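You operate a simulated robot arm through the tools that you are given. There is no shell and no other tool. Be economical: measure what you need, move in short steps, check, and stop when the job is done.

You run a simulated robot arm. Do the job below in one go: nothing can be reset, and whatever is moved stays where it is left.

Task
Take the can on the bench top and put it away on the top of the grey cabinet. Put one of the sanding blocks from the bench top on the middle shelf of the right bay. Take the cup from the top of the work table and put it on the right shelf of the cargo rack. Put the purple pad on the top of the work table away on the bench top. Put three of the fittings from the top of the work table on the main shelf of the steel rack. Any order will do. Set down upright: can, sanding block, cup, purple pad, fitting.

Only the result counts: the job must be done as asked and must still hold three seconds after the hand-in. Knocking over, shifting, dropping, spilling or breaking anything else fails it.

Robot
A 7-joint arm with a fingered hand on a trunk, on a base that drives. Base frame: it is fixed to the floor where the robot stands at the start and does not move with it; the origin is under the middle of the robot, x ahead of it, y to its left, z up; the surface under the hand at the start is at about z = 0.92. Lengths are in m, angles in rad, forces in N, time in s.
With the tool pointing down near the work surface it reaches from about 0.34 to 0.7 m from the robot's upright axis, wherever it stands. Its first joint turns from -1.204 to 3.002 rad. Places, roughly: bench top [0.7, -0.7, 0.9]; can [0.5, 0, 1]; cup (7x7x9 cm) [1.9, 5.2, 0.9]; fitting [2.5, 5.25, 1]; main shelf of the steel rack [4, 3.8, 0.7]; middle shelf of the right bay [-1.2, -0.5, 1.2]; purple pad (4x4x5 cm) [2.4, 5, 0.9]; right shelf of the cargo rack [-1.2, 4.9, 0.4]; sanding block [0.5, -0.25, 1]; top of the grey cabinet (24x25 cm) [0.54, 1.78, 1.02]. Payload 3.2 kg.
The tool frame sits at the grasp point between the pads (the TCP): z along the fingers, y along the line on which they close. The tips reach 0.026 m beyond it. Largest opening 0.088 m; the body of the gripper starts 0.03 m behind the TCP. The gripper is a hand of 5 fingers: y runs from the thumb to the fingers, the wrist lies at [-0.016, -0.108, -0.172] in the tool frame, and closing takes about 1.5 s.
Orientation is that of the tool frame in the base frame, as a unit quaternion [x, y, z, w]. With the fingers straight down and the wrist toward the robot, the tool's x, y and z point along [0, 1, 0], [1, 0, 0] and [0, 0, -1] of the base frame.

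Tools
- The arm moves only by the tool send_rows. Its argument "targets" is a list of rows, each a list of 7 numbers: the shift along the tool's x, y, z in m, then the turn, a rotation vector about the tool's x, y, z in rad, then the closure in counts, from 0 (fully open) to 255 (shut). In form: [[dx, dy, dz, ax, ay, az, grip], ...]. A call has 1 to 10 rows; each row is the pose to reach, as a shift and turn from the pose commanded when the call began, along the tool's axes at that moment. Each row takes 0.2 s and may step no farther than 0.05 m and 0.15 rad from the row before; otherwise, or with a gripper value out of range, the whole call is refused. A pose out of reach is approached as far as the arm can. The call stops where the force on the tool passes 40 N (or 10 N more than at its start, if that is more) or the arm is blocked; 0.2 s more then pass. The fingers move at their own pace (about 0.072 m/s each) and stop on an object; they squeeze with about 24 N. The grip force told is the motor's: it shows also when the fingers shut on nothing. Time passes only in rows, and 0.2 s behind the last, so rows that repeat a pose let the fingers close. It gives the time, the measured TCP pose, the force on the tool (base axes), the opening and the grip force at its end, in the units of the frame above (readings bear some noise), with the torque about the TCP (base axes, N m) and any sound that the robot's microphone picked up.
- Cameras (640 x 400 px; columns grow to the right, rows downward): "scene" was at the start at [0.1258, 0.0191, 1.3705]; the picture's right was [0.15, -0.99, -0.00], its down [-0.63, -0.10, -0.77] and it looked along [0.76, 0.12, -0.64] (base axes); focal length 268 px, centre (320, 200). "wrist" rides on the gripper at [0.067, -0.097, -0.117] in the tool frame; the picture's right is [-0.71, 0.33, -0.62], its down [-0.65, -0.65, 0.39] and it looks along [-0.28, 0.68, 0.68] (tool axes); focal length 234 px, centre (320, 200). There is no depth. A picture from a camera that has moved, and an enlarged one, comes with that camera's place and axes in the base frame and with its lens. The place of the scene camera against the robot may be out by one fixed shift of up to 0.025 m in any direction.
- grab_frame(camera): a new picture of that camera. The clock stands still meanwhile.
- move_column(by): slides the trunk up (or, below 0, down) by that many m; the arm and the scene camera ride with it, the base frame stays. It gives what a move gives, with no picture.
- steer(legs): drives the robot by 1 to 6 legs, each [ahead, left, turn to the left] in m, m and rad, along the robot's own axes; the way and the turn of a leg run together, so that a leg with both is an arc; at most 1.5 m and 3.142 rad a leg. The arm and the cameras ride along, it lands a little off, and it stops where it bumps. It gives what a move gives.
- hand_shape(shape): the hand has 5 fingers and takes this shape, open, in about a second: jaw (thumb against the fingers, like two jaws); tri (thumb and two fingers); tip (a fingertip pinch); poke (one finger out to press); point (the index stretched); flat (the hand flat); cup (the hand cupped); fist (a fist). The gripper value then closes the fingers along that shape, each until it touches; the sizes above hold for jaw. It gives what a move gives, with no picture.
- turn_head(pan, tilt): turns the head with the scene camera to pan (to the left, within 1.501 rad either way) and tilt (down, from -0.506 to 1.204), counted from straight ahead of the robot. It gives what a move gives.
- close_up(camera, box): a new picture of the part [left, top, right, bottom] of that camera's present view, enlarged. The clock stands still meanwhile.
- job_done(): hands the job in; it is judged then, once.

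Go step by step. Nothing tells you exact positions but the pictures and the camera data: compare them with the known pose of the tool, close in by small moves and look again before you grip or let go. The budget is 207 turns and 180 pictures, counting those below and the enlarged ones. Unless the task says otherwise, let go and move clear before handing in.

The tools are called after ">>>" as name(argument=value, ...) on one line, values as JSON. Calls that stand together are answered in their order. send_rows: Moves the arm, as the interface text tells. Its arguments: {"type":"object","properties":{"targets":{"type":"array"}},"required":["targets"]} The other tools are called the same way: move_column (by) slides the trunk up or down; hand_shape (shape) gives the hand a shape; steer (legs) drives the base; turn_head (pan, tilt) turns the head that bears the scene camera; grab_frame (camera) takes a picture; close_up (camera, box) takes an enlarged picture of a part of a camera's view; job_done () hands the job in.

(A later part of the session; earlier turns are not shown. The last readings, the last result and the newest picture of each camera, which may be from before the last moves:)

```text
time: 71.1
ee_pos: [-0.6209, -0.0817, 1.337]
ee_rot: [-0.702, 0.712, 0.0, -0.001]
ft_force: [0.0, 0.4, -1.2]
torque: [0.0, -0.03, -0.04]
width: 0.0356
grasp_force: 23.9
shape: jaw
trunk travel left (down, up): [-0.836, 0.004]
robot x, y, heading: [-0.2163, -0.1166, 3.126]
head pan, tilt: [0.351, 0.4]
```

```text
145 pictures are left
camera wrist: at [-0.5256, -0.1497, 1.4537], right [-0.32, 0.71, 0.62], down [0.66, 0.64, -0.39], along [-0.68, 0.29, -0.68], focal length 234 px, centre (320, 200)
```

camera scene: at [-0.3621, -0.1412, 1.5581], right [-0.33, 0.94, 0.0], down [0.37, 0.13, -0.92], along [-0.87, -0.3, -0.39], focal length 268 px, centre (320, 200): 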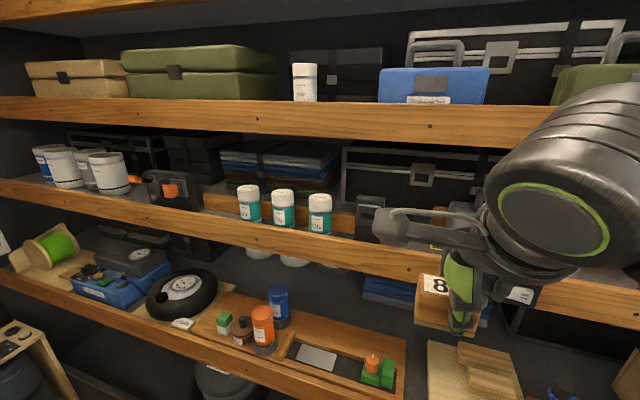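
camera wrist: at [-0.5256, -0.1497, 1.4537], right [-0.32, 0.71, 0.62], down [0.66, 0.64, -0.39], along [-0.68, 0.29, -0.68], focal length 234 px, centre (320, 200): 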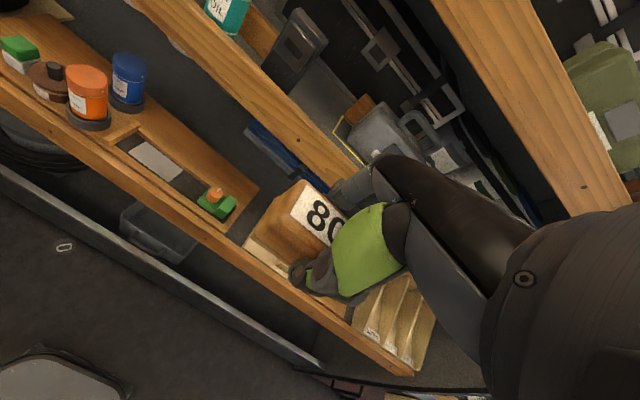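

>>> close_up(camera="scene", box=[130, 130, 450, 290])

```text
2.00 times, centred on (290, 210) of scene
camera zoom: at [-0.3621, -0.1412, 1.5581], right [-0.33, 0.94, 0.0], down [0.37, 0.13, -0.92], along [-0.87, -0.3, -0.39], focal length 537 px, centre (380, 180)
```

zoom: 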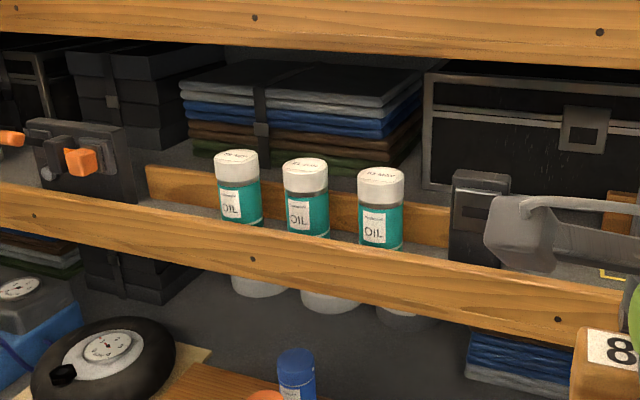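

I shift along the shelf to y of about -0.5 to triangulate it, staying back from the shelf.

>>> steer(legs=[[0, 0.4, 0]])

>>> turn_head(pan=0.35, tilt=0.5)

>>> grab_frame(camera="scene")

>>> grab_frame(camera="wrist")

```text
time: 73.5
ee_pos: [-0.6272, -0.4642, 1.3352]
ee_rot: [-0.701, 0.713, 0.0, 0.0]
ft_force: [-0.2, -0.4, -1.0]
torque: [0.02, 0.0, 0.03]
width: 0.0357
grasp_force: 24.2
shape: jaw
trunk travel left (down, up): [-0.836, 0.004]
robot x, y, heading: [-0.2222, -0.5012, 3.125]
head pan, tilt: [0.351, 0.4]
```

```text
time: 74.2
ee_pos: [-0.6287, -0.4662, 1.3352]
ee_rot: [-0.701, 0.713, 0.0, 0.0]
ft_force: [-0.2, -0.4, -1.7]
torque: [0.04, -0.03, 0.02]
width: 0.0357
grasp_force: 23.8
shape: jaw
trunk travel left (down, up): [-0.836, 0.004]
robot x, y, heading: [-0.2232, -0.5013, 3.122]
head pan, tilt: [0.351, 0.499]
```

```text
143 pictures are left
camera scene: at [-0.3676, -0.5259, 1.549], right [-0.33, 0.95, 0.0], down [0.45, 0.16, -0.88], along [-0.83, -0.29, -0.48], focal length 268 px, centre (320, 200)
```

scene: 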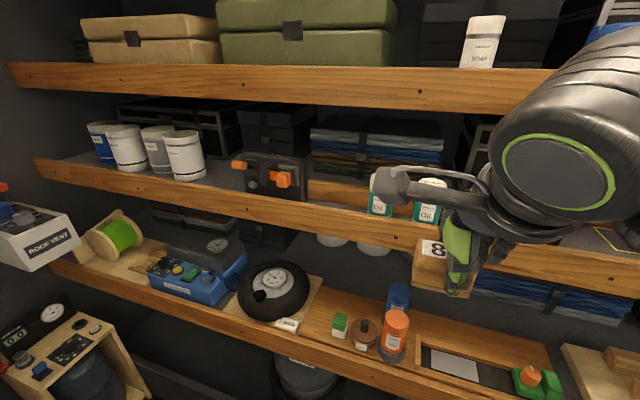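

```text
142 pictures are left
camera wrist: at [-0.5327, -0.5345, 1.4536], right [-0.32, 0.71, 0.62], down [0.67, 0.64, -0.39], along [-0.67, 0.29, -0.68], focal length 234 px, centre (320, 200)
```

wrist: 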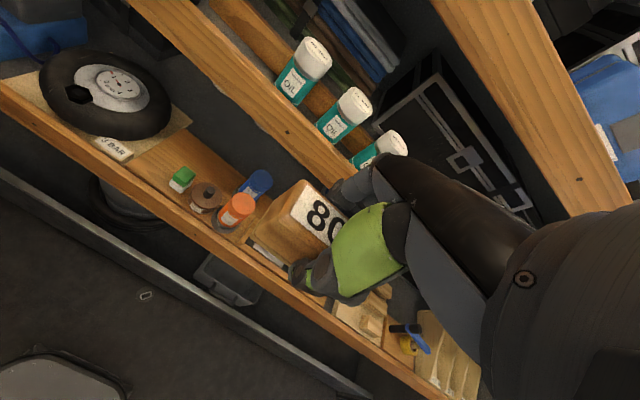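

The teal cans stand near (-0.99, -0.59). Left of them there is a free gap up to the grey device at y of about -0.80. I move to y -0.70, a bit closer, and look from the wrist.

>>> steer(legs=[[0.1, 0.235, 0]])

>>> grab_frame(camera="wrist")

>>> turn_head(pan=0.0, tilt=0.4)

>>> grab_frame(camera="scene")

```text
time: 76.0
ee_pos: [-0.7287, -0.6974, 1.3356]
ee_rot: [-0.701, 0.713, -0.001, 0.0]
ft_force: [-0.1, 0.6, -1.7]
torque: [-0.01, 0.01, -0.02]
width: 0.0353
grasp_force: 24.4
shape: jaw
trunk travel left (down, up): [-0.836, 0.004]
robot x, y, heading: [-0.3285, -0.7322, 3.123]
head pan, tilt: [0.351, 0.499]
```

```text
141 pictures are left
camera wrist: at [-0.6343, -0.7654, 1.4538], right [-0.32, 0.71, 0.62], down [0.66, 0.64, -0.39], along [-0.68, 0.29, -0.68], focal length 234 px, centre (320, 200)
```

wrist: 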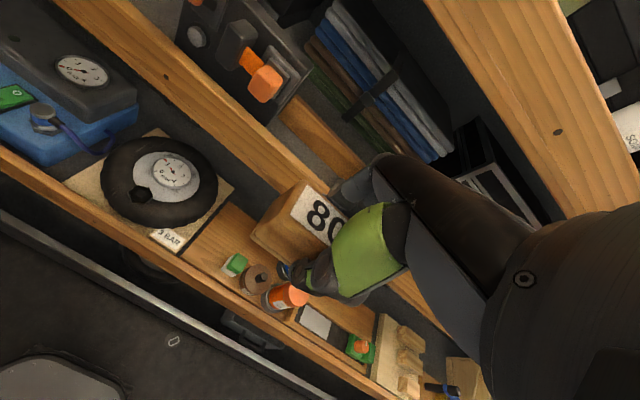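

```text
time: 76.8
ee_pos: [-0.7297, -0.6974, 1.3364]
ee_rot: [-0.701, 0.713, 0.0, 0.0]
ft_force: [-0.1, 0.3, -1.6]
torque: [0.01, 0.01, 0.03]
width: 0.0352
grasp_force: 23.8
shape: jaw
trunk travel left (down, up): [-0.836, 0.004]
robot x, y, heading: [-0.3229, -0.7363, 3.126]
head pan, tilt: [0.0, 0.4]
```

```text
140 pictures are left
camera scene: at [-0.4762, -0.7262, 1.5581], right [0.02, 1.0, 0.0], down [0.39, -0.01, -0.92], along [-0.92, 0.02, -0.39], focal length 268 px, centre (320, 200)
```

scene: 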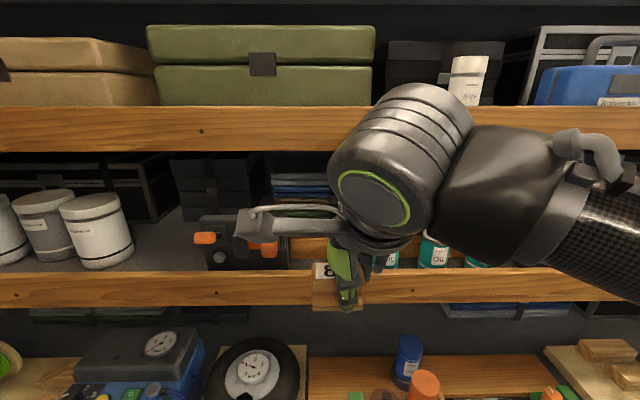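

>>> close_up(camera="wrist", box=[130, 0, 450, 200])

```text
2.00 times, centred on (290, 100) of wrist
camera zoom: at [-0.6346, -0.7663, 1.4537], right [-0.32, 0.71, 0.62], down [0.66, 0.64, -0.39], along [-0.68, 0.29, -0.68], focal length 468 px, centre (380, 400)
```

zoom: 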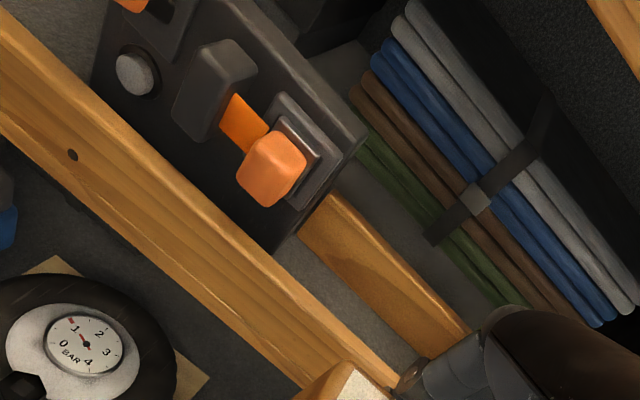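

>>> send_rows(targets=[[0, 0, -0.05, 0, 0, 0, 255], [0, 0, -0.1, 0, 0, 0, 255], [0, 0, -0.1, 0, 0, 0, 255]])

>>> close_up(camera="wrist", box=[130, 0, 450, 200])

```text
time: 77.6
ee_pos: [-0.7327, -0.6971, 1.4335]
ee_rot: [-0.702, 0.713, -0.001, 0.001]
ft_force: [-0.6, -0.7, -0.9]
torque: [0.0, 0.0, 0.0]
width: 0.0355
grasp_force: 23.9
shape: jaw
trunk travel left (down, up): [-0.836, 0.004]
robot x, y, heading: [-0.3256, -0.7343, 3.127]
head pan, tilt: [0.0, 0.4]
```

```text
2.00 times, centred on (290, 100) of wrist
camera zoom: at [-0.6358, -0.7657, 1.551], right [-0.32, 0.71, 0.62], down [0.66, 0.64, -0.39], along [-0.67, 0.29, -0.68], focal length 468 px, centre (380, 400)
```

zoom: 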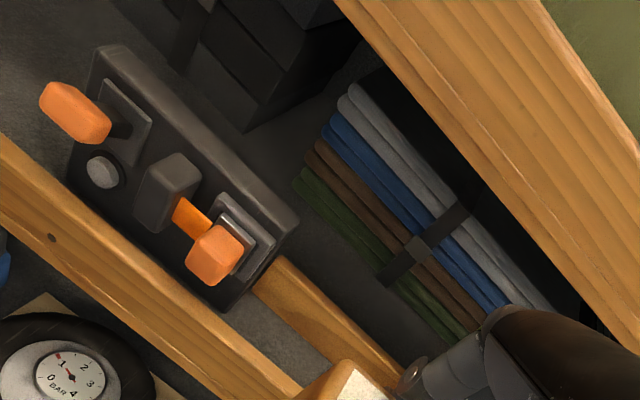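

The trough on the middle shelf runs from x -0.93 (front lip, top about z 1.2) to -1.024 (back strip), with its floor near z 1.15. I aim for the block at (-0.978, -0.70), which stays under the upper plank. First I lower the hand in front of the shelf.

>>> send_rows(targets=[[0, 0, 0.05, 0, 0, 0, 255], [0, 0, 0.1, 0, 0, 0, 255], [0, 0, 0.15, 0, 0, 0, 255], [0, 0, 0.168, 0, 0, 0, 255], [0, 0, 0.168, 0, 0, 0, 255]])

>>> steer(legs=[[0.08, 0, 0]])

>>> grab_frame(camera="wrist")

>>> grab_frame(camera="scene")

```text
time: 78.8
ee_pos: [-0.731, -0.6978, 1.2635]
ee_rot: [-0.7, 0.714, 0.0, -0.001]
ft_force: [-0.5, 0.2, -2.2]
torque: [-0.02, -0.03, 0.01]
width: 0.0352
grasp_force: 24.1
shape: jaw
trunk travel left (down, up): [-0.836, 0.004]
robot x, y, heading: [-0.3225, -0.736, 3.129]
head pan, tilt: [0.0, 0.4]
```

```text
time: 79.9
ee_pos: [-0.8075, -0.6965, 1.2648]
ee_rot: [-0.701, 0.713, -0.001, 0.0]
ft_force: [-0.3, -0.5, -1.4]
torque: [0.01, 0.01, -0.01]
width: 0.0355
grasp_force: 23.8
shape: jaw
trunk travel left (down, up): [-0.836, 0.004]
robot x, y, heading: [-0.4067, -0.7344, 3.123]
head pan, tilt: [0.0, 0.4]
```

```text
137 pictures are left
camera wrist: at [-0.7131, -0.7656, 1.3829], right [-0.32, 0.71, 0.62], down [0.66, 0.64, -0.39], along [-0.68, 0.29, -0.68], focal length 234 px, centre (320, 200)
```

wrist: 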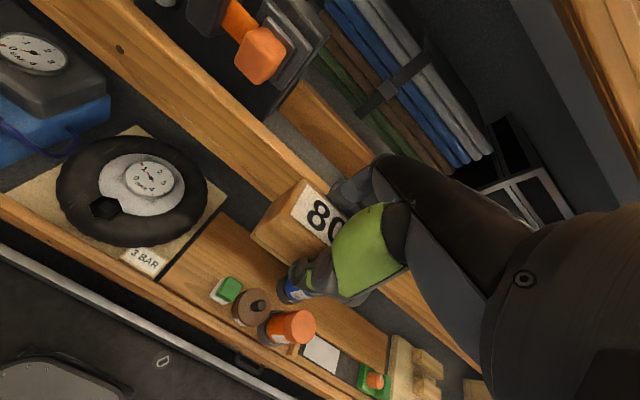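

```text
136 pictures are left
camera scene: at [-0.5536, -0.725, 1.5582], right [0.02, 1.0, 0.0], down [0.39, -0.01, -0.92], along [-0.92, 0.02, -0.39], focal length 268 px, centre (320, 200)
```

scene: 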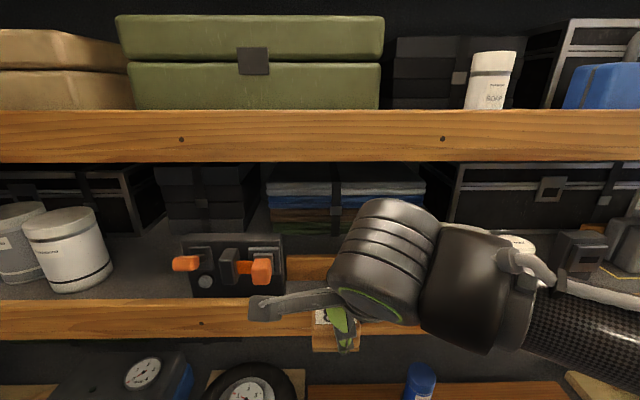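

The lip top is near z 1.22 and the upper plank's underside near 1.465. I slide the block over the lip in short steps and look.

>>> send_rows(targets=[[0, 0, -0.006, 0, 0, 0, 255], [0, 0.03, -0.006, 0, 0, 0, 255], [0, 0.06, -0.006, 0, 0, 0, 255], [0, 0.09, -0.006, 0, 0, 0, 255], [0, 0.12, -0.006, 0, 0, 0, 255], [0, 0.148, -0.006, 0, 0, 0, 255], [0, 0.148, -0.006, 0, 0, 0, 255]])

>>> grab_frame(camera="wrist")

>>> grab_frame(camera="scene")

```text
time: 81.5
ee_pos: [-0.9582, -0.6958, 1.2701]
ee_rot: [-0.702, 0.713, 0.0, -0.001]
ft_force: [0.1, 0.6, -1.0]
torque: [0.06, -0.01, 0.01]
width: 0.0354
grasp_force: 23.9
shape: jaw
trunk travel left (down, up): [-0.836, 0.004]
robot x, y, heading: [-0.4034, -0.7334, 3.128]
head pan, tilt: [0.0, 0.4]
```

```text
135 pictures are left
camera wrist: at [-0.8618, -0.7638, 1.3872], right [-0.32, 0.71, 0.62], down [0.66, 0.64, -0.39], along [-0.68, 0.29, -0.68], focal length 234 px, centre (320, 200)
```

wrist: 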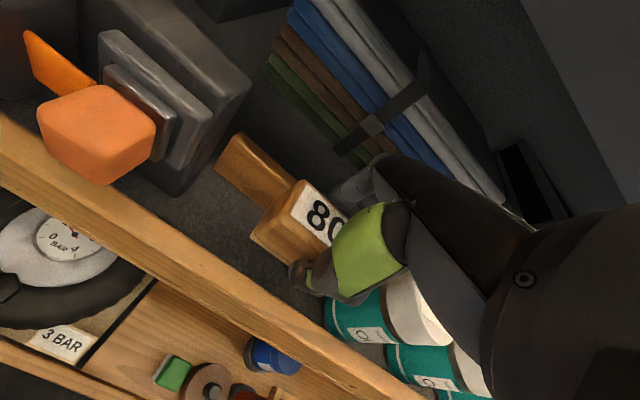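

```text
134 pictures are left
camera scene: at [-0.5539, -0.7245, 1.5582], right [0.02, 1.0, 0.0], down [0.39, -0.01, -0.92], along [-0.92, 0.02, -0.39], focal length 268 px, centre (320, 200)
```

scene: 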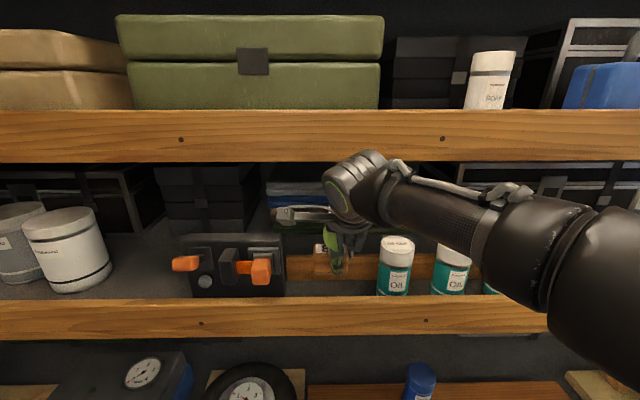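

The block is over the trough and well clear of everything. I descend with a slight forward shift to x -0.968.

>>> send_rows(targets=[[0, 0, 0.015, 0, 0, 0, 255], [0, 0.005, 0.03, 0, 0, 0, 255], [0, 0.01, 0.045, 0, 0, 0, 255], [0, 0.01, 0.06, 0, 0, 0, 255], [0, 0.01, 0.07, 0, 0, 0, 255], [0, 0.01, 0.07, 0, 0, 0, 255]])

>>> grab_frame(camera="wrist")

```text
time: 82.9
ee_pos: [-0.9635, -0.6965, 1.2081]
ee_rot: [-0.701, 0.713, 0.005, -0.007]
ft_force: [1.3, -0.5, 29.3]
torque: [0.06, 0.66, -0.25]
width: 0.0337
grasp_force: 23.6
shape: jaw
trunk travel left (down, up): [-0.836, 0.004]
robot x, y, heading: [-0.4018, -0.7336, 3.124]
head pan, tilt: [0.0, 0.4]
```

```text
133 pictures are left
camera wrist: at [-0.8664, -0.7638, 1.3247], right [-0.31, 0.72, 0.63], down [0.66, 0.64, -0.4], along [-0.69, 0.29, -0.67], focal length 234 px, centre (320, 200)
```

wrist: 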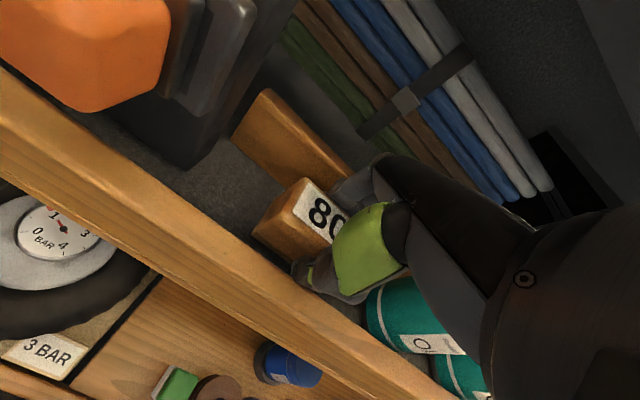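

>>> close_up(camera="wrist", box=[180, 130, 420, 280])

>>> close_up(camera="scene", box=[240, 200, 440, 325])

```text
2.67 times, centred on (300, 205) of wrist
camera zoom: at [-0.8664, -0.7638, 1.3247], right [-0.31, 0.72, 0.63], down [0.66, 0.64, -0.4], along [-0.69, 0.29, -0.67], focal length 624 px, centre (373, 187)
```

zoom: 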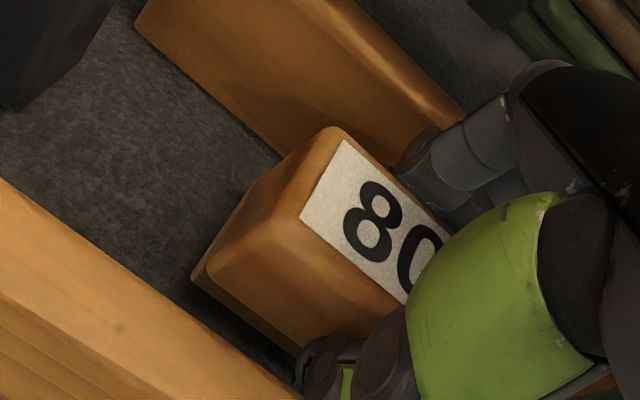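

```text
3.20 times, centred on (340, 262) of scene
camera zoom: at [-0.5473, -0.7252, 1.5593], right [0.02, 1.0, 0.0], down [0.38, -0.01, -0.92], along [-0.92, 0.02, -0.38], focal length 859 px, centre (256, 0)
```

zoom: 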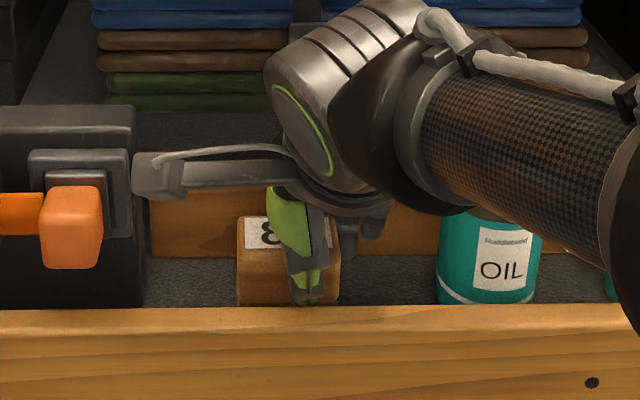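

The block rests on the shelf floor. I ease off, open only a little and check.

>>> send_rows(targets=[[0, 0, -0.005, 0, 0, 0, 255], [0, 0, -0.007, 0, 0, 0, 180], [0, 0, -0.007, 0, 0, 0, 115], [0, 0, -0.007, 0, 0, 0, 115], [0, 0, -0.007, 0, 0, 0, 115]])

>>> close_up(camera="wrist", box=[180, 130, 420, 280])

```text
time: 84.1
ee_pos: [-0.9641, -0.6953, 1.2083]
ee_rot: [-0.701, 0.713, 0.001, 0.001]
ft_force: [8.9, -1.1, 4.8]
torque: [0.08, 0.43, -0.06]
width: 0.0388
grasp_force: 0.1
shape: jaw
trunk travel left (down, up): [-0.836, 0.004]
robot x, y, heading: [-0.4027, -0.7354, 3.127]
head pan, tilt: [0.0, 0.4]
```

```text
2.67 times, centred on (300, 205) of wrist
camera zoom: at [-0.8679, -0.7637, 1.3259], right [-0.32, 0.71, 0.62], down [0.66, 0.64, -0.39], along [-0.68, 0.29, -0.68], focal length 624 px, centre (373, 187)
```

zoom: 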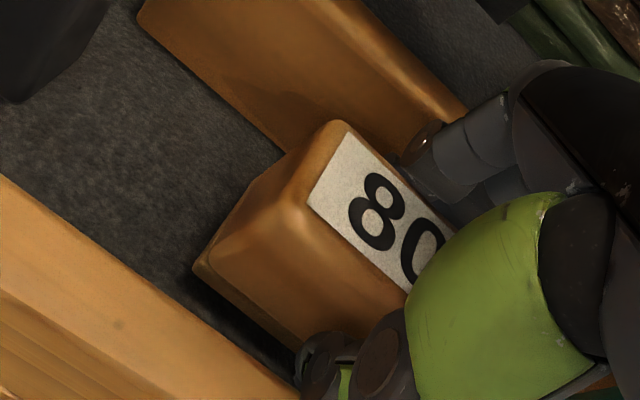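

The far fingers touch the back strip but the block is free. I back off 2 mm and rise straight up.

>>> send_rows(targets=[[0, -0.002, 0, 0, 0, 0, 118], [0, -0.002, -0.008, 0, 0, 0, 118], [0, -0.002, -0.018, 0, 0, 0, 118], [0, -0.002, -0.03, 0, 0, 0, 110]])

>>> close_up(camera="wrist", box=[180, 130, 420, 280])

```text
time: 85.1
ee_pos: [-0.9663, -0.6928, 1.2368]
ee_rot: [-0.701, 0.713, 0.0, 0.0]
ft_force: [0.0, -0.9, -0.2]
torque: [-0.04, -0.02, 0.01]
width: 0.0496
grasp_force: 0.1
shape: jaw
trunk travel left (down, up): [-0.836, 0.004]
robot x, y, heading: [-0.4032, -0.7342, 3.124]
head pan, tilt: [0.0, 0.4]
```

```text
2.67 times, centred on (300, 205) of wrist
camera zoom: at [-0.8709, -0.7617, 1.3551], right [-0.32, 0.71, 0.62], down [0.66, 0.64, -0.39], along [-0.68, 0.29, -0.68], focal length 624 px, centre (373, 187)
```

zoom: 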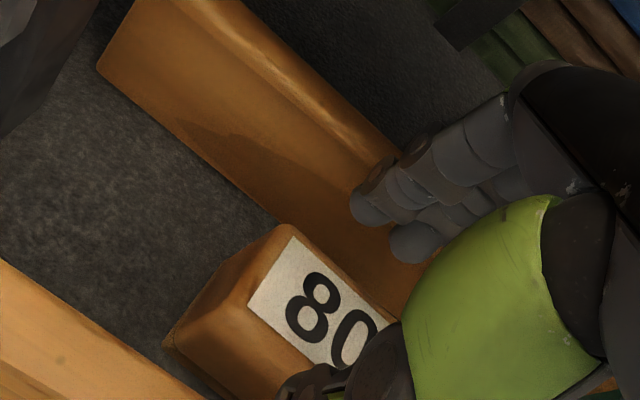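

The block stands upright and released. I rise just above it and back out, checking each step.

>>> send_rows(targets=[[0, 0, -0.015, 0, 0, 0, 110], [0, -0.01, -0.026, 0, 0, 0, 110], [0, -0.03, -0.034, 0, 0, 0, 110], [0, -0.07, -0.034, 0, 0, 0, 110], [0, -0.11, -0.034, 0, 0, 0, 110], [0, -0.15, -0.034, 0, 0, 0, 110], [0, -0.15, -0.034, 0, 0, 0, 110]])

>>> grab_frame(camera="scene")

```text
time: 86.7
ee_pos: [-0.8154, -0.6979, 1.2739]
ee_rot: [-0.702, 0.713, 0.0, 0.0]
ft_force: [0.0, -0.3, 0.3]
torque: [-0.01, 0.01, 0.03]
width: 0.0497
grasp_force: 0.0
shape: jaw
trunk travel left (down, up): [-0.836, 0.004]
robot x, y, heading: [-0.4034, -0.7311, 3.119]
head pan, tilt: [0.0, 0.4]
```

```text
128 pictures are left
camera scene: at [-0.5556, -0.7251, 1.558], right [0.02, 1.0, 0.0], down [0.39, -0.01, -0.92], along [-0.92, 0.02, -0.39], focal length 268 px, centre (320, 200)
```

scene: 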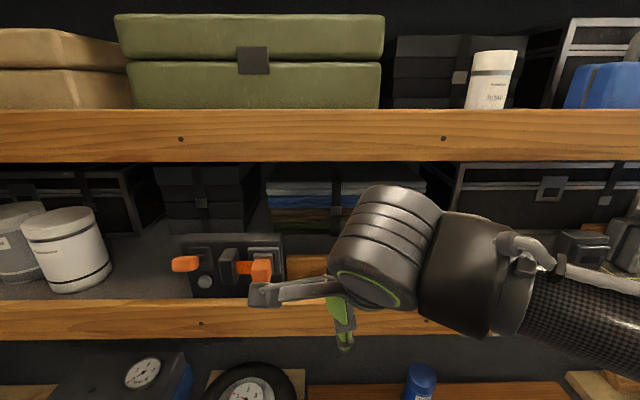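

Next I back off, turn to face along the aisle and check the block from a distance.

>>> steer(legs=[[-0.18, 0, 0]])

>>> close_up(camera="scene", box=[220, 150, 460, 300])

>>> steer(legs=[[0, 0, -1.55]])

```text
time: 88.2
ee_pos: [-0.6329, -0.6978, 1.2731]
ee_rot: [-0.7, 0.714, -0.001, 0.0]
ft_force: [0.0, -0.3, -0.2]
torque: [-0.02, 0.01, -0.04]
width: 0.0495
grasp_force: 0.1
shape: jaw
trunk travel left (down, up): [-0.836, 0.004]
robot x, y, heading: [-0.2218, -0.7381, 3.121]
head pan, tilt: [0.0, 0.4]
```

```text
2.67 times, centred on (340, 225) of scene
camera zoom: at [-0.3738, -0.7276, 1.558], right [0.02, 1.0, 0.0], down [0.39, -0.01, -0.92], along [-0.92, 0.02, -0.39], focal length 716 px, centre (267, 133)
```

zoom: 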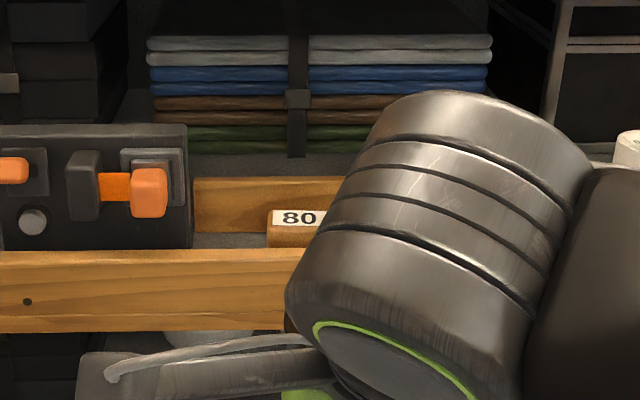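

```text
time: 92.5
ee_pos: [-0.1781, -0.3274, 1.2725]
ee_rot: [0.015, 1.0, 0.0, 0.0]
ft_force: [-0.6, -0.5, 0.2]
torque: [0.02, 0.03, 0.03]
width: 0.0497
grasp_force: 0.0
shape: jaw
trunk travel left (down, up): [-0.836, 0.004]
robot x, y, heading: [-0.223, -0.734, 1.545]
head pan, tilt: [0.0, 0.4]
```

>>> steer(legs=[[0, 0, 0.026], [1.0, 0, 0], [1.0, 0, 0]])

>>> turn_head(pan=-0.8, tilt=0.5)

>>> grab_frame(camera="scene")

```text
time: 102.7
ee_pos: [-0.1169, 1.662, 1.2726]
ee_rot: [0.016, 1.0, 0.0, 0.0]
ft_force: [0.6, -0.5, 0.3]
torque: [0.01, 0.03, -0.02]
width: 0.0495
grasp_force: 0.0
shape: jaw
trunk travel left (down, up): [-0.836, 0.004]
robot x, y, heading: [-0.1624, 1.25, 1.538]
head pan, tilt: [0.0, 0.4]
```

```text
time: 103.9
ee_pos: [-0.1168, 1.661, 1.272]
ee_rot: [0.017, 1.0, 0.0, 0.0]
ft_force: [-1.2, 0.3, -0.4]
torque: [-0.02, 0.02, -0.02]
width: 0.0497
grasp_force: 0.1
shape: jaw
trunk travel left (down, up): [-0.836, 0.004]
robot x, y, heading: [-0.1608, 1.2508, 1.54]
head pan, tilt: [-0.799, 0.499]
```

```text
126 pictures are left
camera scene: at [-0.1004, 1.3691, 1.549], right [0.67, -0.74, 0.0], down [-0.35, -0.32, -0.88], along [0.65, 0.59, -0.48], focal length 268 px, centre (320, 200)
```

scene: 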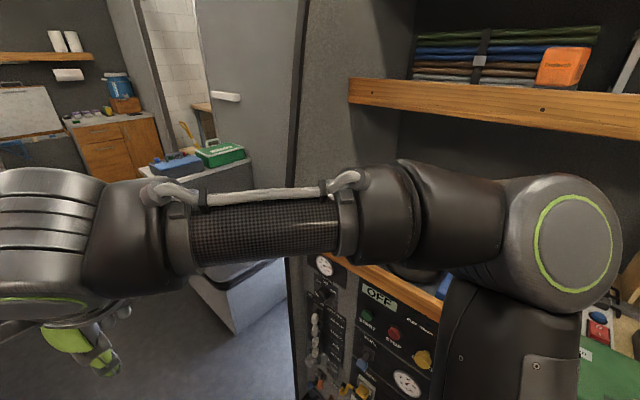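

>>> steer(legs=[[0.38, 0.08, 0], [0, 0, -1.54]])

>>> turn_head(pan=0.1, tilt=0.7)

>>> grab_frame(camera="scene")

>>> grab_frame(camera="wrist")

```text
time: 110.1
ee_pos: [0.1837, 1.6309, 1.2728]
ee_rot: [0.697, 0.717, 0.0, -0.001]
ft_force: [0.0, 0.4, 1.0]
torque: [-0.01, 0.0, -0.02]
width: 0.0498
grasp_force: 0.1
shape: jaw
trunk travel left (down, up): [-0.836, 0.004]
robot x, y, heading: [-0.2274, 1.6485, 0.029]
head pan, tilt: [-0.799, 0.499]
```

```text
time: 111.3
ee_pos: [0.1832, 1.6305, 1.2725]
ee_rot: [0.697, 0.717, 0.0, 0.0]
ft_force: [0.0, 0.4, 0.2]
torque: [-0.02, 0.02, -0.01]
width: 0.0498
grasp_force: 0.0
shape: jaw
trunk travel left (down, up): [-0.836, 0.004]
robot x, y, heading: [-0.2287, 1.6487, 0.026]
head pan, tilt: [0.099, 0.7]
```

```text
125 pictures are left
camera scene: at [-0.1023, 1.6677, 1.5313], right [0.13, -0.99, 0.0], down [-0.64, -0.08, -0.77], along [0.76, 0.1, -0.64], focal length 268 px, centre (320, 200)
```

scene: 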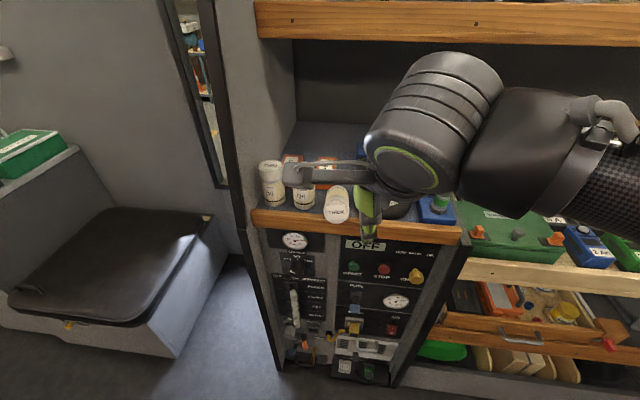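

```text
124 pictures are left
camera wrist: at [0.0836, 1.6944, 1.3911], right [0.35, -0.7, 0.62], down [-0.63, -0.67, -0.39], along [0.69, -0.26, -0.68], focal length 234 px, centre (320, 200)
```

wrist: 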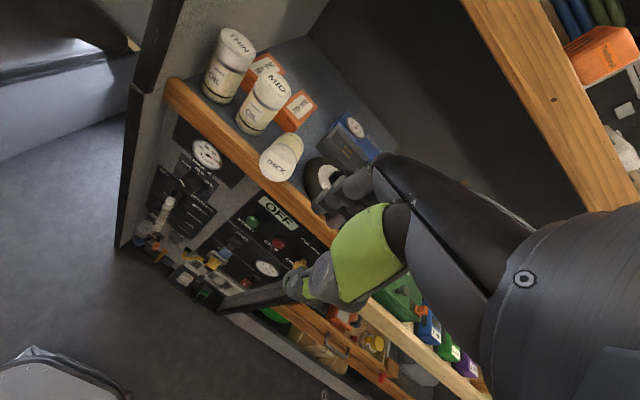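

The can lies with its top towards me, propped on the lip. I will grip its cap end with the hand pointing forward and then pitch it down, which stands it up. First I take close looks.

>>> close_up(camera="wrist", box=[160, 20, 400, 170])

>>> close_up(camera="scene", box=[230, 130, 430, 255])

```text
2.67 times, centred on (280, 95) of wrist
camera zoom: at [0.0836, 1.6944, 1.3911], right [0.35, -0.7, 0.62], down [-0.63, -0.67, -0.39], along [0.69, -0.26, -0.68], focal length 624 px, centre (427, 480)
```

zoom: 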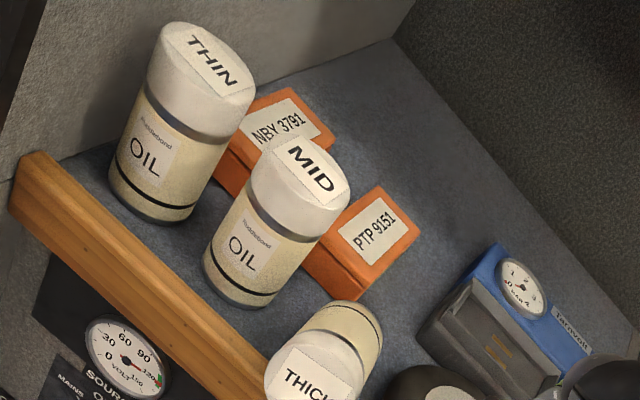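

```text
3.20 times, centred on (330, 192) of scene
camera zoom: at [-0.1023, 1.6677, 1.5313], right [0.13, -0.99, 0.0], down [-0.64, -0.08, -0.77], along [0.76, 0.1, -0.64], focal length 859 px, centre (288, 224)
```

zoom: 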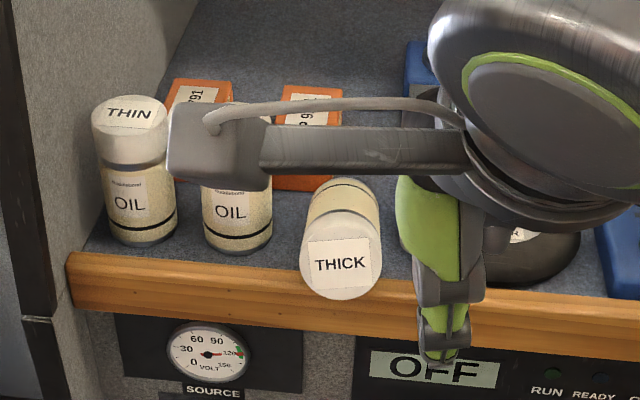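

The can leans on the lip, tilted about 25° above horizontal, with its top centre near (0.41, 1.69, 1.065). I yaw the hand so it closes along y, staying in the free aisle.

>>> send_rows(targets=[[0, 0, 0, 0, 0, -0.145, 0], [0, 0, 0, 0, 0, -0.29, 0], [0, 0, 0, 0, 0, -0.435, 0], [0, 0, 0, 0, 0, -0.58, 0], [0, 0, 0, 0, 0, -0.725, 0], [0, 0, 0, 0, 0, -0.87, 0], [0, 0, 0, 0, 0, -1.015, 0], [0, 0, 0, 0, 0, -1.16, 0], [0, 0, 0, 0, 0, -1.305, 0], [0, 0, 0, 0, 0, -1.45, 0]])

>>> grab_frame(camera="scene")

```text
time: 113.5
ee_pos: [0.1841, 1.6322, 1.2732]
ee_rot: [0.044, 0.999, 0.001, 0.0]
ft_force: [0.0, 0.1, -0.5]
torque: [0.03, -0.01, -0.02]
width: 0.0875
grasp_force: 0.1
shape: jaw
trunk travel left (down, up): [-0.836, 0.004]
robot x, y, heading: [-0.227, 1.6515, 0.024]
head pan, tilt: [0.099, 0.7]
```

```text
121 pictures are left
camera scene: at [-0.1015, 1.6682, 1.5312], right [0.13, -0.99, 0.0], down [-0.64, -0.08, -0.76], along [0.76, 0.1, -0.64], focal length 268 px, centre (320, 200)
```

scene: 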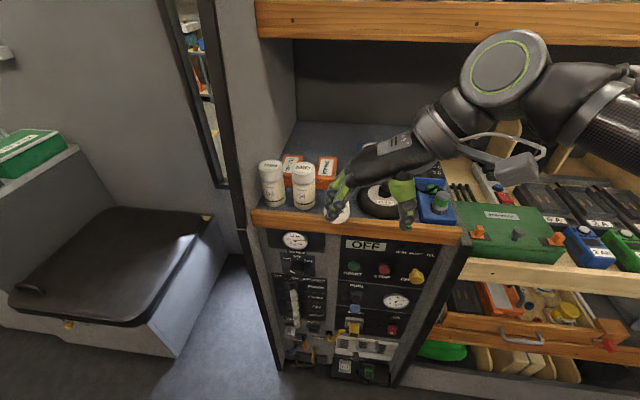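

The yaw works. I finish it and pitch the hand towards horizontal.

>>> send_rows(targets=[[0, 0, 0, 0, 0, -0.088, 0], [0, 0, 0, 0, 0, -0.088, 0]])

>>> send_rows(targets=[[0, 0, 0, 0, -0.14, 0, 0], [0, 0, 0, 0, -0.28, 0, 0], [0, 0, 0, 0, -0.42, 0, 0], [0, 0, 0, 0, -0.56, 0, 0], [0, 0, 0, 0, -0.7, 0, 0], [0, 0, 0, 0, -0.84, 0, 0], [0, 0, 0, 0, -0.98, 0, 0], [0, 0, 0, 0, -1.12, 0, 0], [0, 0, 0, 0, -1.12, 0, 0]])

>>> grab_frame(camera="scene")

>>> grab_frame(camera="wrist")

```text
time: 114.1
ee_pos: [0.1829, 1.631, 1.2744]
ee_rot: [0.001, 1.0, 0.001, 0.0]
ft_force: [-0.1, 0.0, -0.1]
torque: [0.0, -0.04, 0.0]
width: 0.0878
grasp_force: 0.1
shape: jaw
trunk travel left (down, up): [-0.836, 0.004]
robot x, y, heading: [-0.2271, 1.6489, 0.029]
head pan, tilt: [0.099, 0.7]
```

```text
time: 116.1
ee_pos: [0.1834, 1.6307, 1.2738]
ee_rot: [0.002, 0.847, 0.0, 0.531]
ft_force: [0.6, 0.2, 0.5]
torque: [-0.01, 0.0, 0.01]
width: 0.0878
grasp_force: 0.0
shape: jaw
trunk travel left (down, up): [-0.836, 0.004]
robot x, y, heading: [-0.2301, 1.6489, 0.028]
head pan, tilt: [0.099, 0.7]
```

```text
120 pictures are left
camera scene: at [-0.1023, 1.6681, 1.5313], right [0.13, -0.99, 0.0], down [-0.64, -0.08, -0.76], along [0.76, 0.1, -0.64], focal length 268 px, centre (320, 200)
```

scene: 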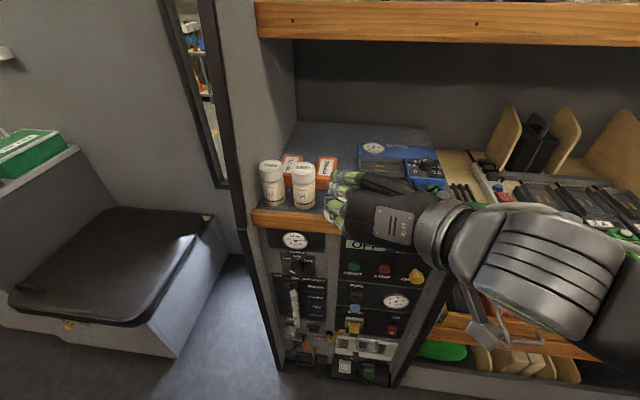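

```text
119 pictures are left
camera wrist: at [0.0483, 1.5334, 1.2649], right [-0.25, 0.33, 0.91], down [0.63, -0.66, 0.41], along [0.73, 0.68, -0.04], focal length 234 px, centre (320, 200)
```

wrist: 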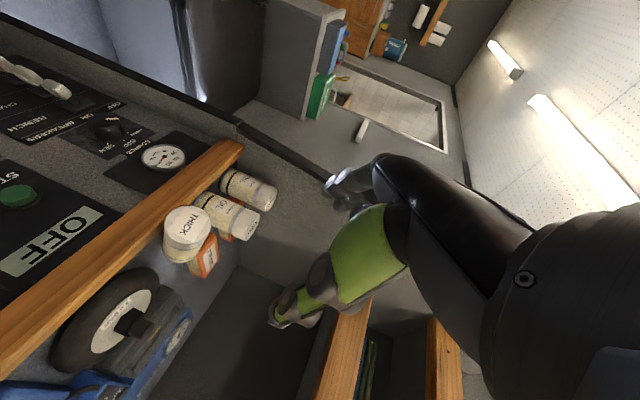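

>>> close_up(camera="wrist", box=[130, 150, 290, 290])

```text
2.86 times, centred on (210, 220) of wrist
camera zoom: at [0.0483, 1.5334, 1.2649], right [-0.25, 0.33, 0.91], down [0.63, -0.66, 0.41], along [0.73, 0.68, -0.04], focal length 669 px, centre (634, 143)
```

zoom: 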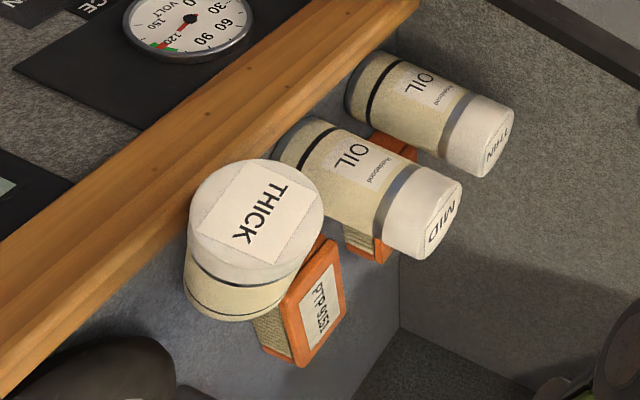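

The lip looks about 2–3 cm high, so a four-finger grip could foul it. I try the narrower thumb-and-two-fingers shape and look at it.

>>> hand_shape(shape="tri")

>>> close_up(camera="scene", box=[280, 120, 480, 260])

>>> grab_frame(camera="wrist")

```text
time: 117.0
ee_pos: [0.1833, 1.6292, 1.2725]
ee_rot: [0.002, 0.848, -0.001, 0.531]
ft_force: [-0.4, 1.1, -0.8]
torque: [0.0, 0.0, -0.01]
width: 0.0877
grasp_force: 0.1
shape: tri
trunk travel left (down, up): [-0.836, 0.004]
robot x, y, heading: [-0.2302, 1.648, 0.026]
head pan, tilt: [0.099, 0.7]
```

```text
2.86 times, centred on (380, 190) of scene
camera zoom: at [-0.1024, 1.6678, 1.5313], right [0.13, -0.99, 0.0], down [-0.64, -0.08, -0.76], along [0.76, 0.1, -0.64], focal length 767 px, centre (149, 229)
```

zoom: 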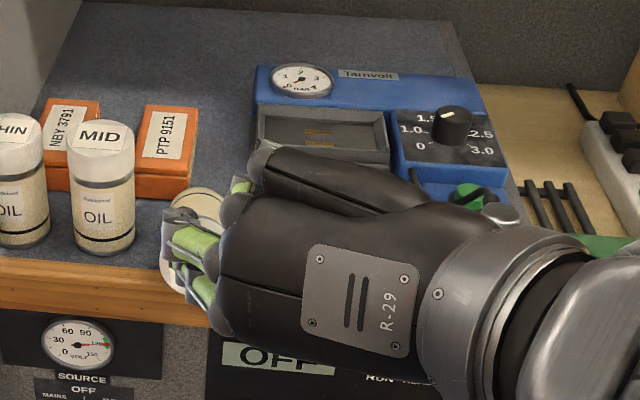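

```text
116 pictures are left
camera wrist: at [0.0483, 1.5331, 1.2651], right [-0.25, 0.33, 0.91], down [0.63, -0.66, 0.41], along [0.73, 0.68, -0.04], focal length 234 px, centre (320, 200)
```

wrist: 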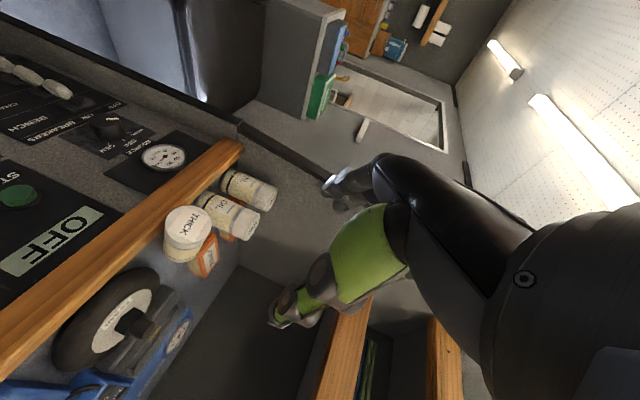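

The narrow shape hardly helps because the curled fingers still fill the lower side. A better way is to grip the can from above with the hand yawed the other way, lift it, then yaw and pitch it upright. I go back to jaw and to a downward hand.

>>> hand_shape(shape="jaw")

>>> send_rows(targets=[[0, 0, 0, 0, 0.14, 0, 0], [0, 0, 0, 0, 0.28, 0, 0], [0, 0, 0, 0, 0.42, 0, 0], [0, 0, 0, 0, 0.56, 0, 0], [0, 0, 0, 0, 0.7, 0, 0], [0, 0, 0, 0, 0.84, 0, 0], [0, 0, 0, 0, 0.98, 0, 0], [0, 0, 0, 0, 1.12, 0, 0]])

>>> send_rows(targets=[[0, 0, 0, 0, 0, 0.149, 0], [0, 0, 0, 0, 0, 0.298, 0], [0, 0, 0, 0, 0, 0.447, 0], [0, 0, 0, 0, 0, 0.596, 0], [0, 0, 0, 0, 0, 0.745, 0], [0, 0, 0, 0, 0, 0.894, 0], [0, 0, 0, 0, 0, 1.043, 0], [0, 0, 0, 0, 0, 1.192, 0], [0, 0, 0, 0, 0, 1.341, 0], [0, 0, 0, 0, 0, 1.49, 0]])

>>> send_rows(targets=[[0, 0, 0, 0, 0, 0.149, 0], [0, 0, 0, 0, 0, 0.298, 0], [0, 0, 0, 0, 0, 0.447, 0], [0, 0, 0, 0, 0, 0.596, 0], [0, 0, 0, 0, 0, 0.745, 0], [0, 0, 0, 0, 0, 0.894, 0], [0, 0, 0, 0, 0, 1.043, 0], [0, 0, 0, 0, 0, 1.192, 0], [0, 0, 0, 0, 0, 1.341, 0], [0, 0, 0, 0, 0, 1.49, 0]])

>>> grab_frame(camera="scene")

```text
time: 117.9
ee_pos: [0.1855, 1.63, 1.2732]
ee_rot: [0.001, 0.847, -0.001, 0.531]
ft_force: [0.9, -0.2, 0.5]
torque: [0.0, 0.01, 0.01]
width: 0.0883
grasp_force: 0.2
shape: jaw
trunk travel left (down, up): [-0.836, 0.004]
robot x, y, heading: [-0.2314, 1.6507, 0.034]
head pan, tilt: [0.099, 0.7]
```

```text
time: 119.7
ee_pos: [0.1856, 1.6313, 1.2744]
ee_rot: [0.002, 1.0, -0.001, -0.001]
ft_force: [0.8, 0.3, 0.8]
torque: [0.01, -0.01, -0.06]
width: 0.0878
grasp_force: 0.1
shape: jaw
trunk travel left (down, up): [-0.836, 0.004]
robot x, y, heading: [-0.2285, 1.6515, 0.033]
head pan, tilt: [0.099, 0.7]
```

```text
time: 121.9
ee_pos: [0.1851, 1.6318, 1.2748]
ee_rot: [0.681, 0.733, 0.0, 0.0]
ft_force: [-0.1, -0.3, -0.6]
torque: [-0.05, -0.01, -0.02]
width: 0.0878
grasp_force: 0.0
shape: jaw
trunk travel left (down, up): [-0.836, 0.004]
robot x, y, heading: [-0.2276, 1.6497, 0.029]
head pan, tilt: [0.099, 0.7]
```

```text
time: 124.1
ee_pos: [0.1831, 1.6338, 1.2728]
ee_rot: [0.997, 0.077, -0.001, 0.0]
ft_force: [-0.3, 0.2, 0.1]
torque: [-0.01, -0.03, 0.01]
width: 0.0879
grasp_force: 0.1
shape: jaw
trunk travel left (down, up): [-0.836, 0.004]
robot x, y, heading: [-0.2302, 1.6468, 0.032]
head pan, tilt: [0.099, 0.7]
```

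```text
115 pictures are left
camera scene: at [-0.102, 1.6691, 1.5312], right [0.13, -0.99, 0.0], down [-0.64, -0.08, -0.76], along [0.76, 0.1, -0.64], focal length 268 px, centre (320, 200)
```

scene: 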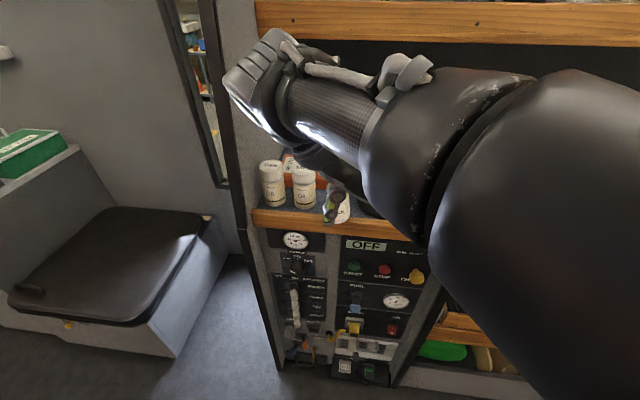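

The opposite yaw is reachable, and its closing axis matches the can's skew. I drive ahead with the hand high and then align.

>>> steer(legs=[[0.17, 0, 0]])

>>> grab_frame(camera="wrist")

>>> turn_head(pan=0.0, tilt=0.85)

>>> grab_frame(camera="scene")

```text
time: 125.5
ee_pos: [0.352, 1.6352, 1.2734]
ee_rot: [0.997, 0.078, 0.0, 0.0]
ft_force: [0.7, -0.9, 0.0]
torque: [-0.01, -0.01, -0.03]
width: 0.0878
grasp_force: 0.1
shape: jaw
trunk travel left (down, up): [-0.836, 0.004]
robot x, y, heading: [-0.0591, 1.6554, 0.026]
head pan, tilt: [0.099, 0.7]
```

```text
114 pictures are left
camera wrist: at [0.4007, 1.7412, 1.3913], right [-0.65, -0.44, 0.62], down [-0.74, 0.55, -0.39], along [-0.17, -0.71, -0.68], focal length 234 px, centre (320, 200)
```

wrist: 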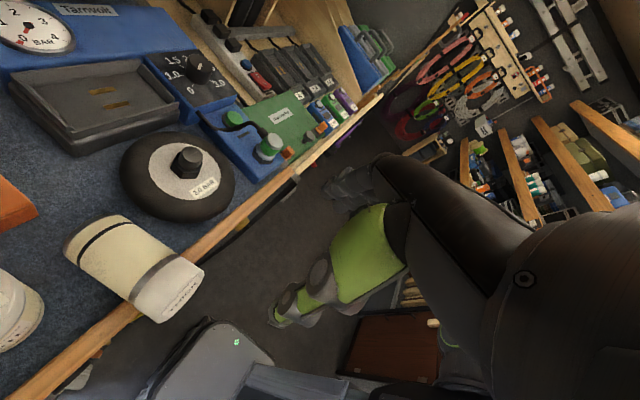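

```text
time: 126.2
ee_pos: [0.3537, 1.6353, 1.2733]
ee_rot: [0.997, 0.077, 0.001, 0.0]
ft_force: [0.2, 0.3, 0.6]
torque: [0.01, 0.0, -0.02]
width: 0.0879
grasp_force: 0.1
shape: jaw
trunk travel left (down, up): [-0.836, 0.004]
robot x, y, heading: [-0.06, 1.6534, 0.029]
head pan, tilt: [0.0, 0.85]
```

```text
113 pictures are left
camera scene: at [0.0608, 1.6636, 1.519], right [0.03, -1.0, 0.0], down [-0.75, -0.02, -0.66], along [0.66, 0.02, -0.75], focal length 268 px, centre (320, 200)
```

scene: 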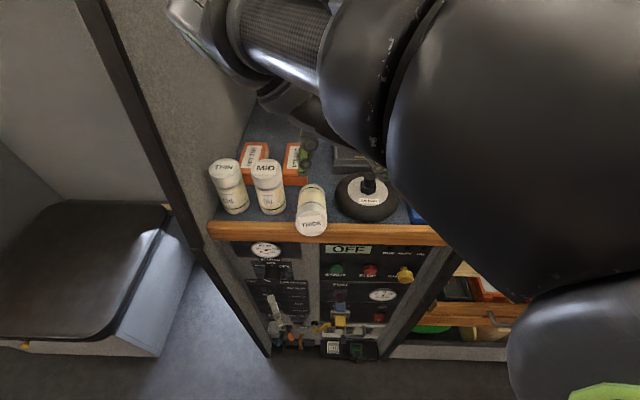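

The can runs from its top centre at about (0.387, 1.684, 1.09) to its base at about (0.485, 1.691). I align over (0.418, 1.688) and go down part way.

>>> send_rows(targets=[[0.036, -0.021, 0, 0, 0, 0, 0], [0.0716, -0.0422, 0, 0, 0, 0, 0], [0.0716, -0.0422, 0.045, 0, 0, 0, 0], [0.0716, -0.0422, 0.09, 0, 0, 0, 0], [0.0716, -0.0422, 0.125, 0, 0, 0, 0], [0.0716, -0.0422, 0.125, 0, 0, 0, 0]])

>>> grab_frame(camera="wrist")

>>> close_up(camera="scene", box=[180, 90, 420, 270])

```text
time: 127.6
ee_pos: [0.4228, 1.6786, 1.166]
ee_rot: [0.997, 0.06, 0.013, -0.035]
ft_force: [0.8, 0.0, -0.3]
torque: [0.02, -0.03, 0.0]
width: 0.0878
grasp_force: 0.1
shape: jaw
trunk travel left (down, up): [-0.836, 0.004]
robot x, y, heading: [-0.0593, 1.6507, 0.027]
head pan, tilt: [0.0, 0.85]
```

```text
112 pictures are left
camera wrist: at [0.4738, 1.7747, 1.293], right [-0.68, -0.46, 0.58], down [-0.72, 0.6, -0.36], along [-0.18, -0.66, -0.73], focal length 234 px, centre (320, 200)
```

wrist: 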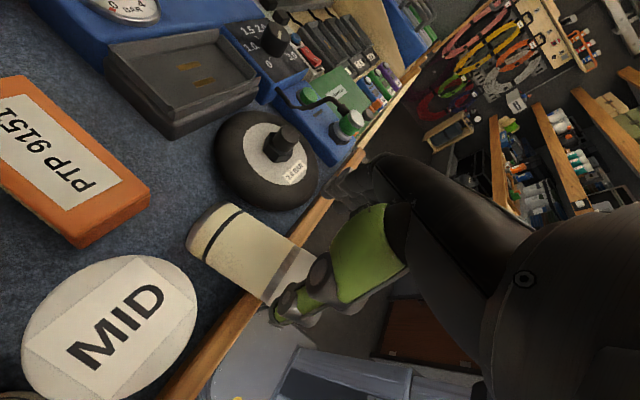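

```text
2.22 times, centred on (300, 180) of scene
camera zoom: at [0.0595, 1.664, 1.519], right [0.03, -1.0, 0.0], down [-0.75, -0.02, -0.66], along [0.66, 0.02, -0.75], focal length 597 px, centre (364, 244)
```

zoom: 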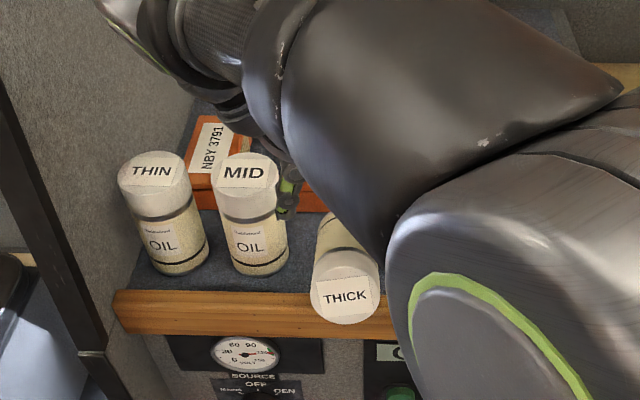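

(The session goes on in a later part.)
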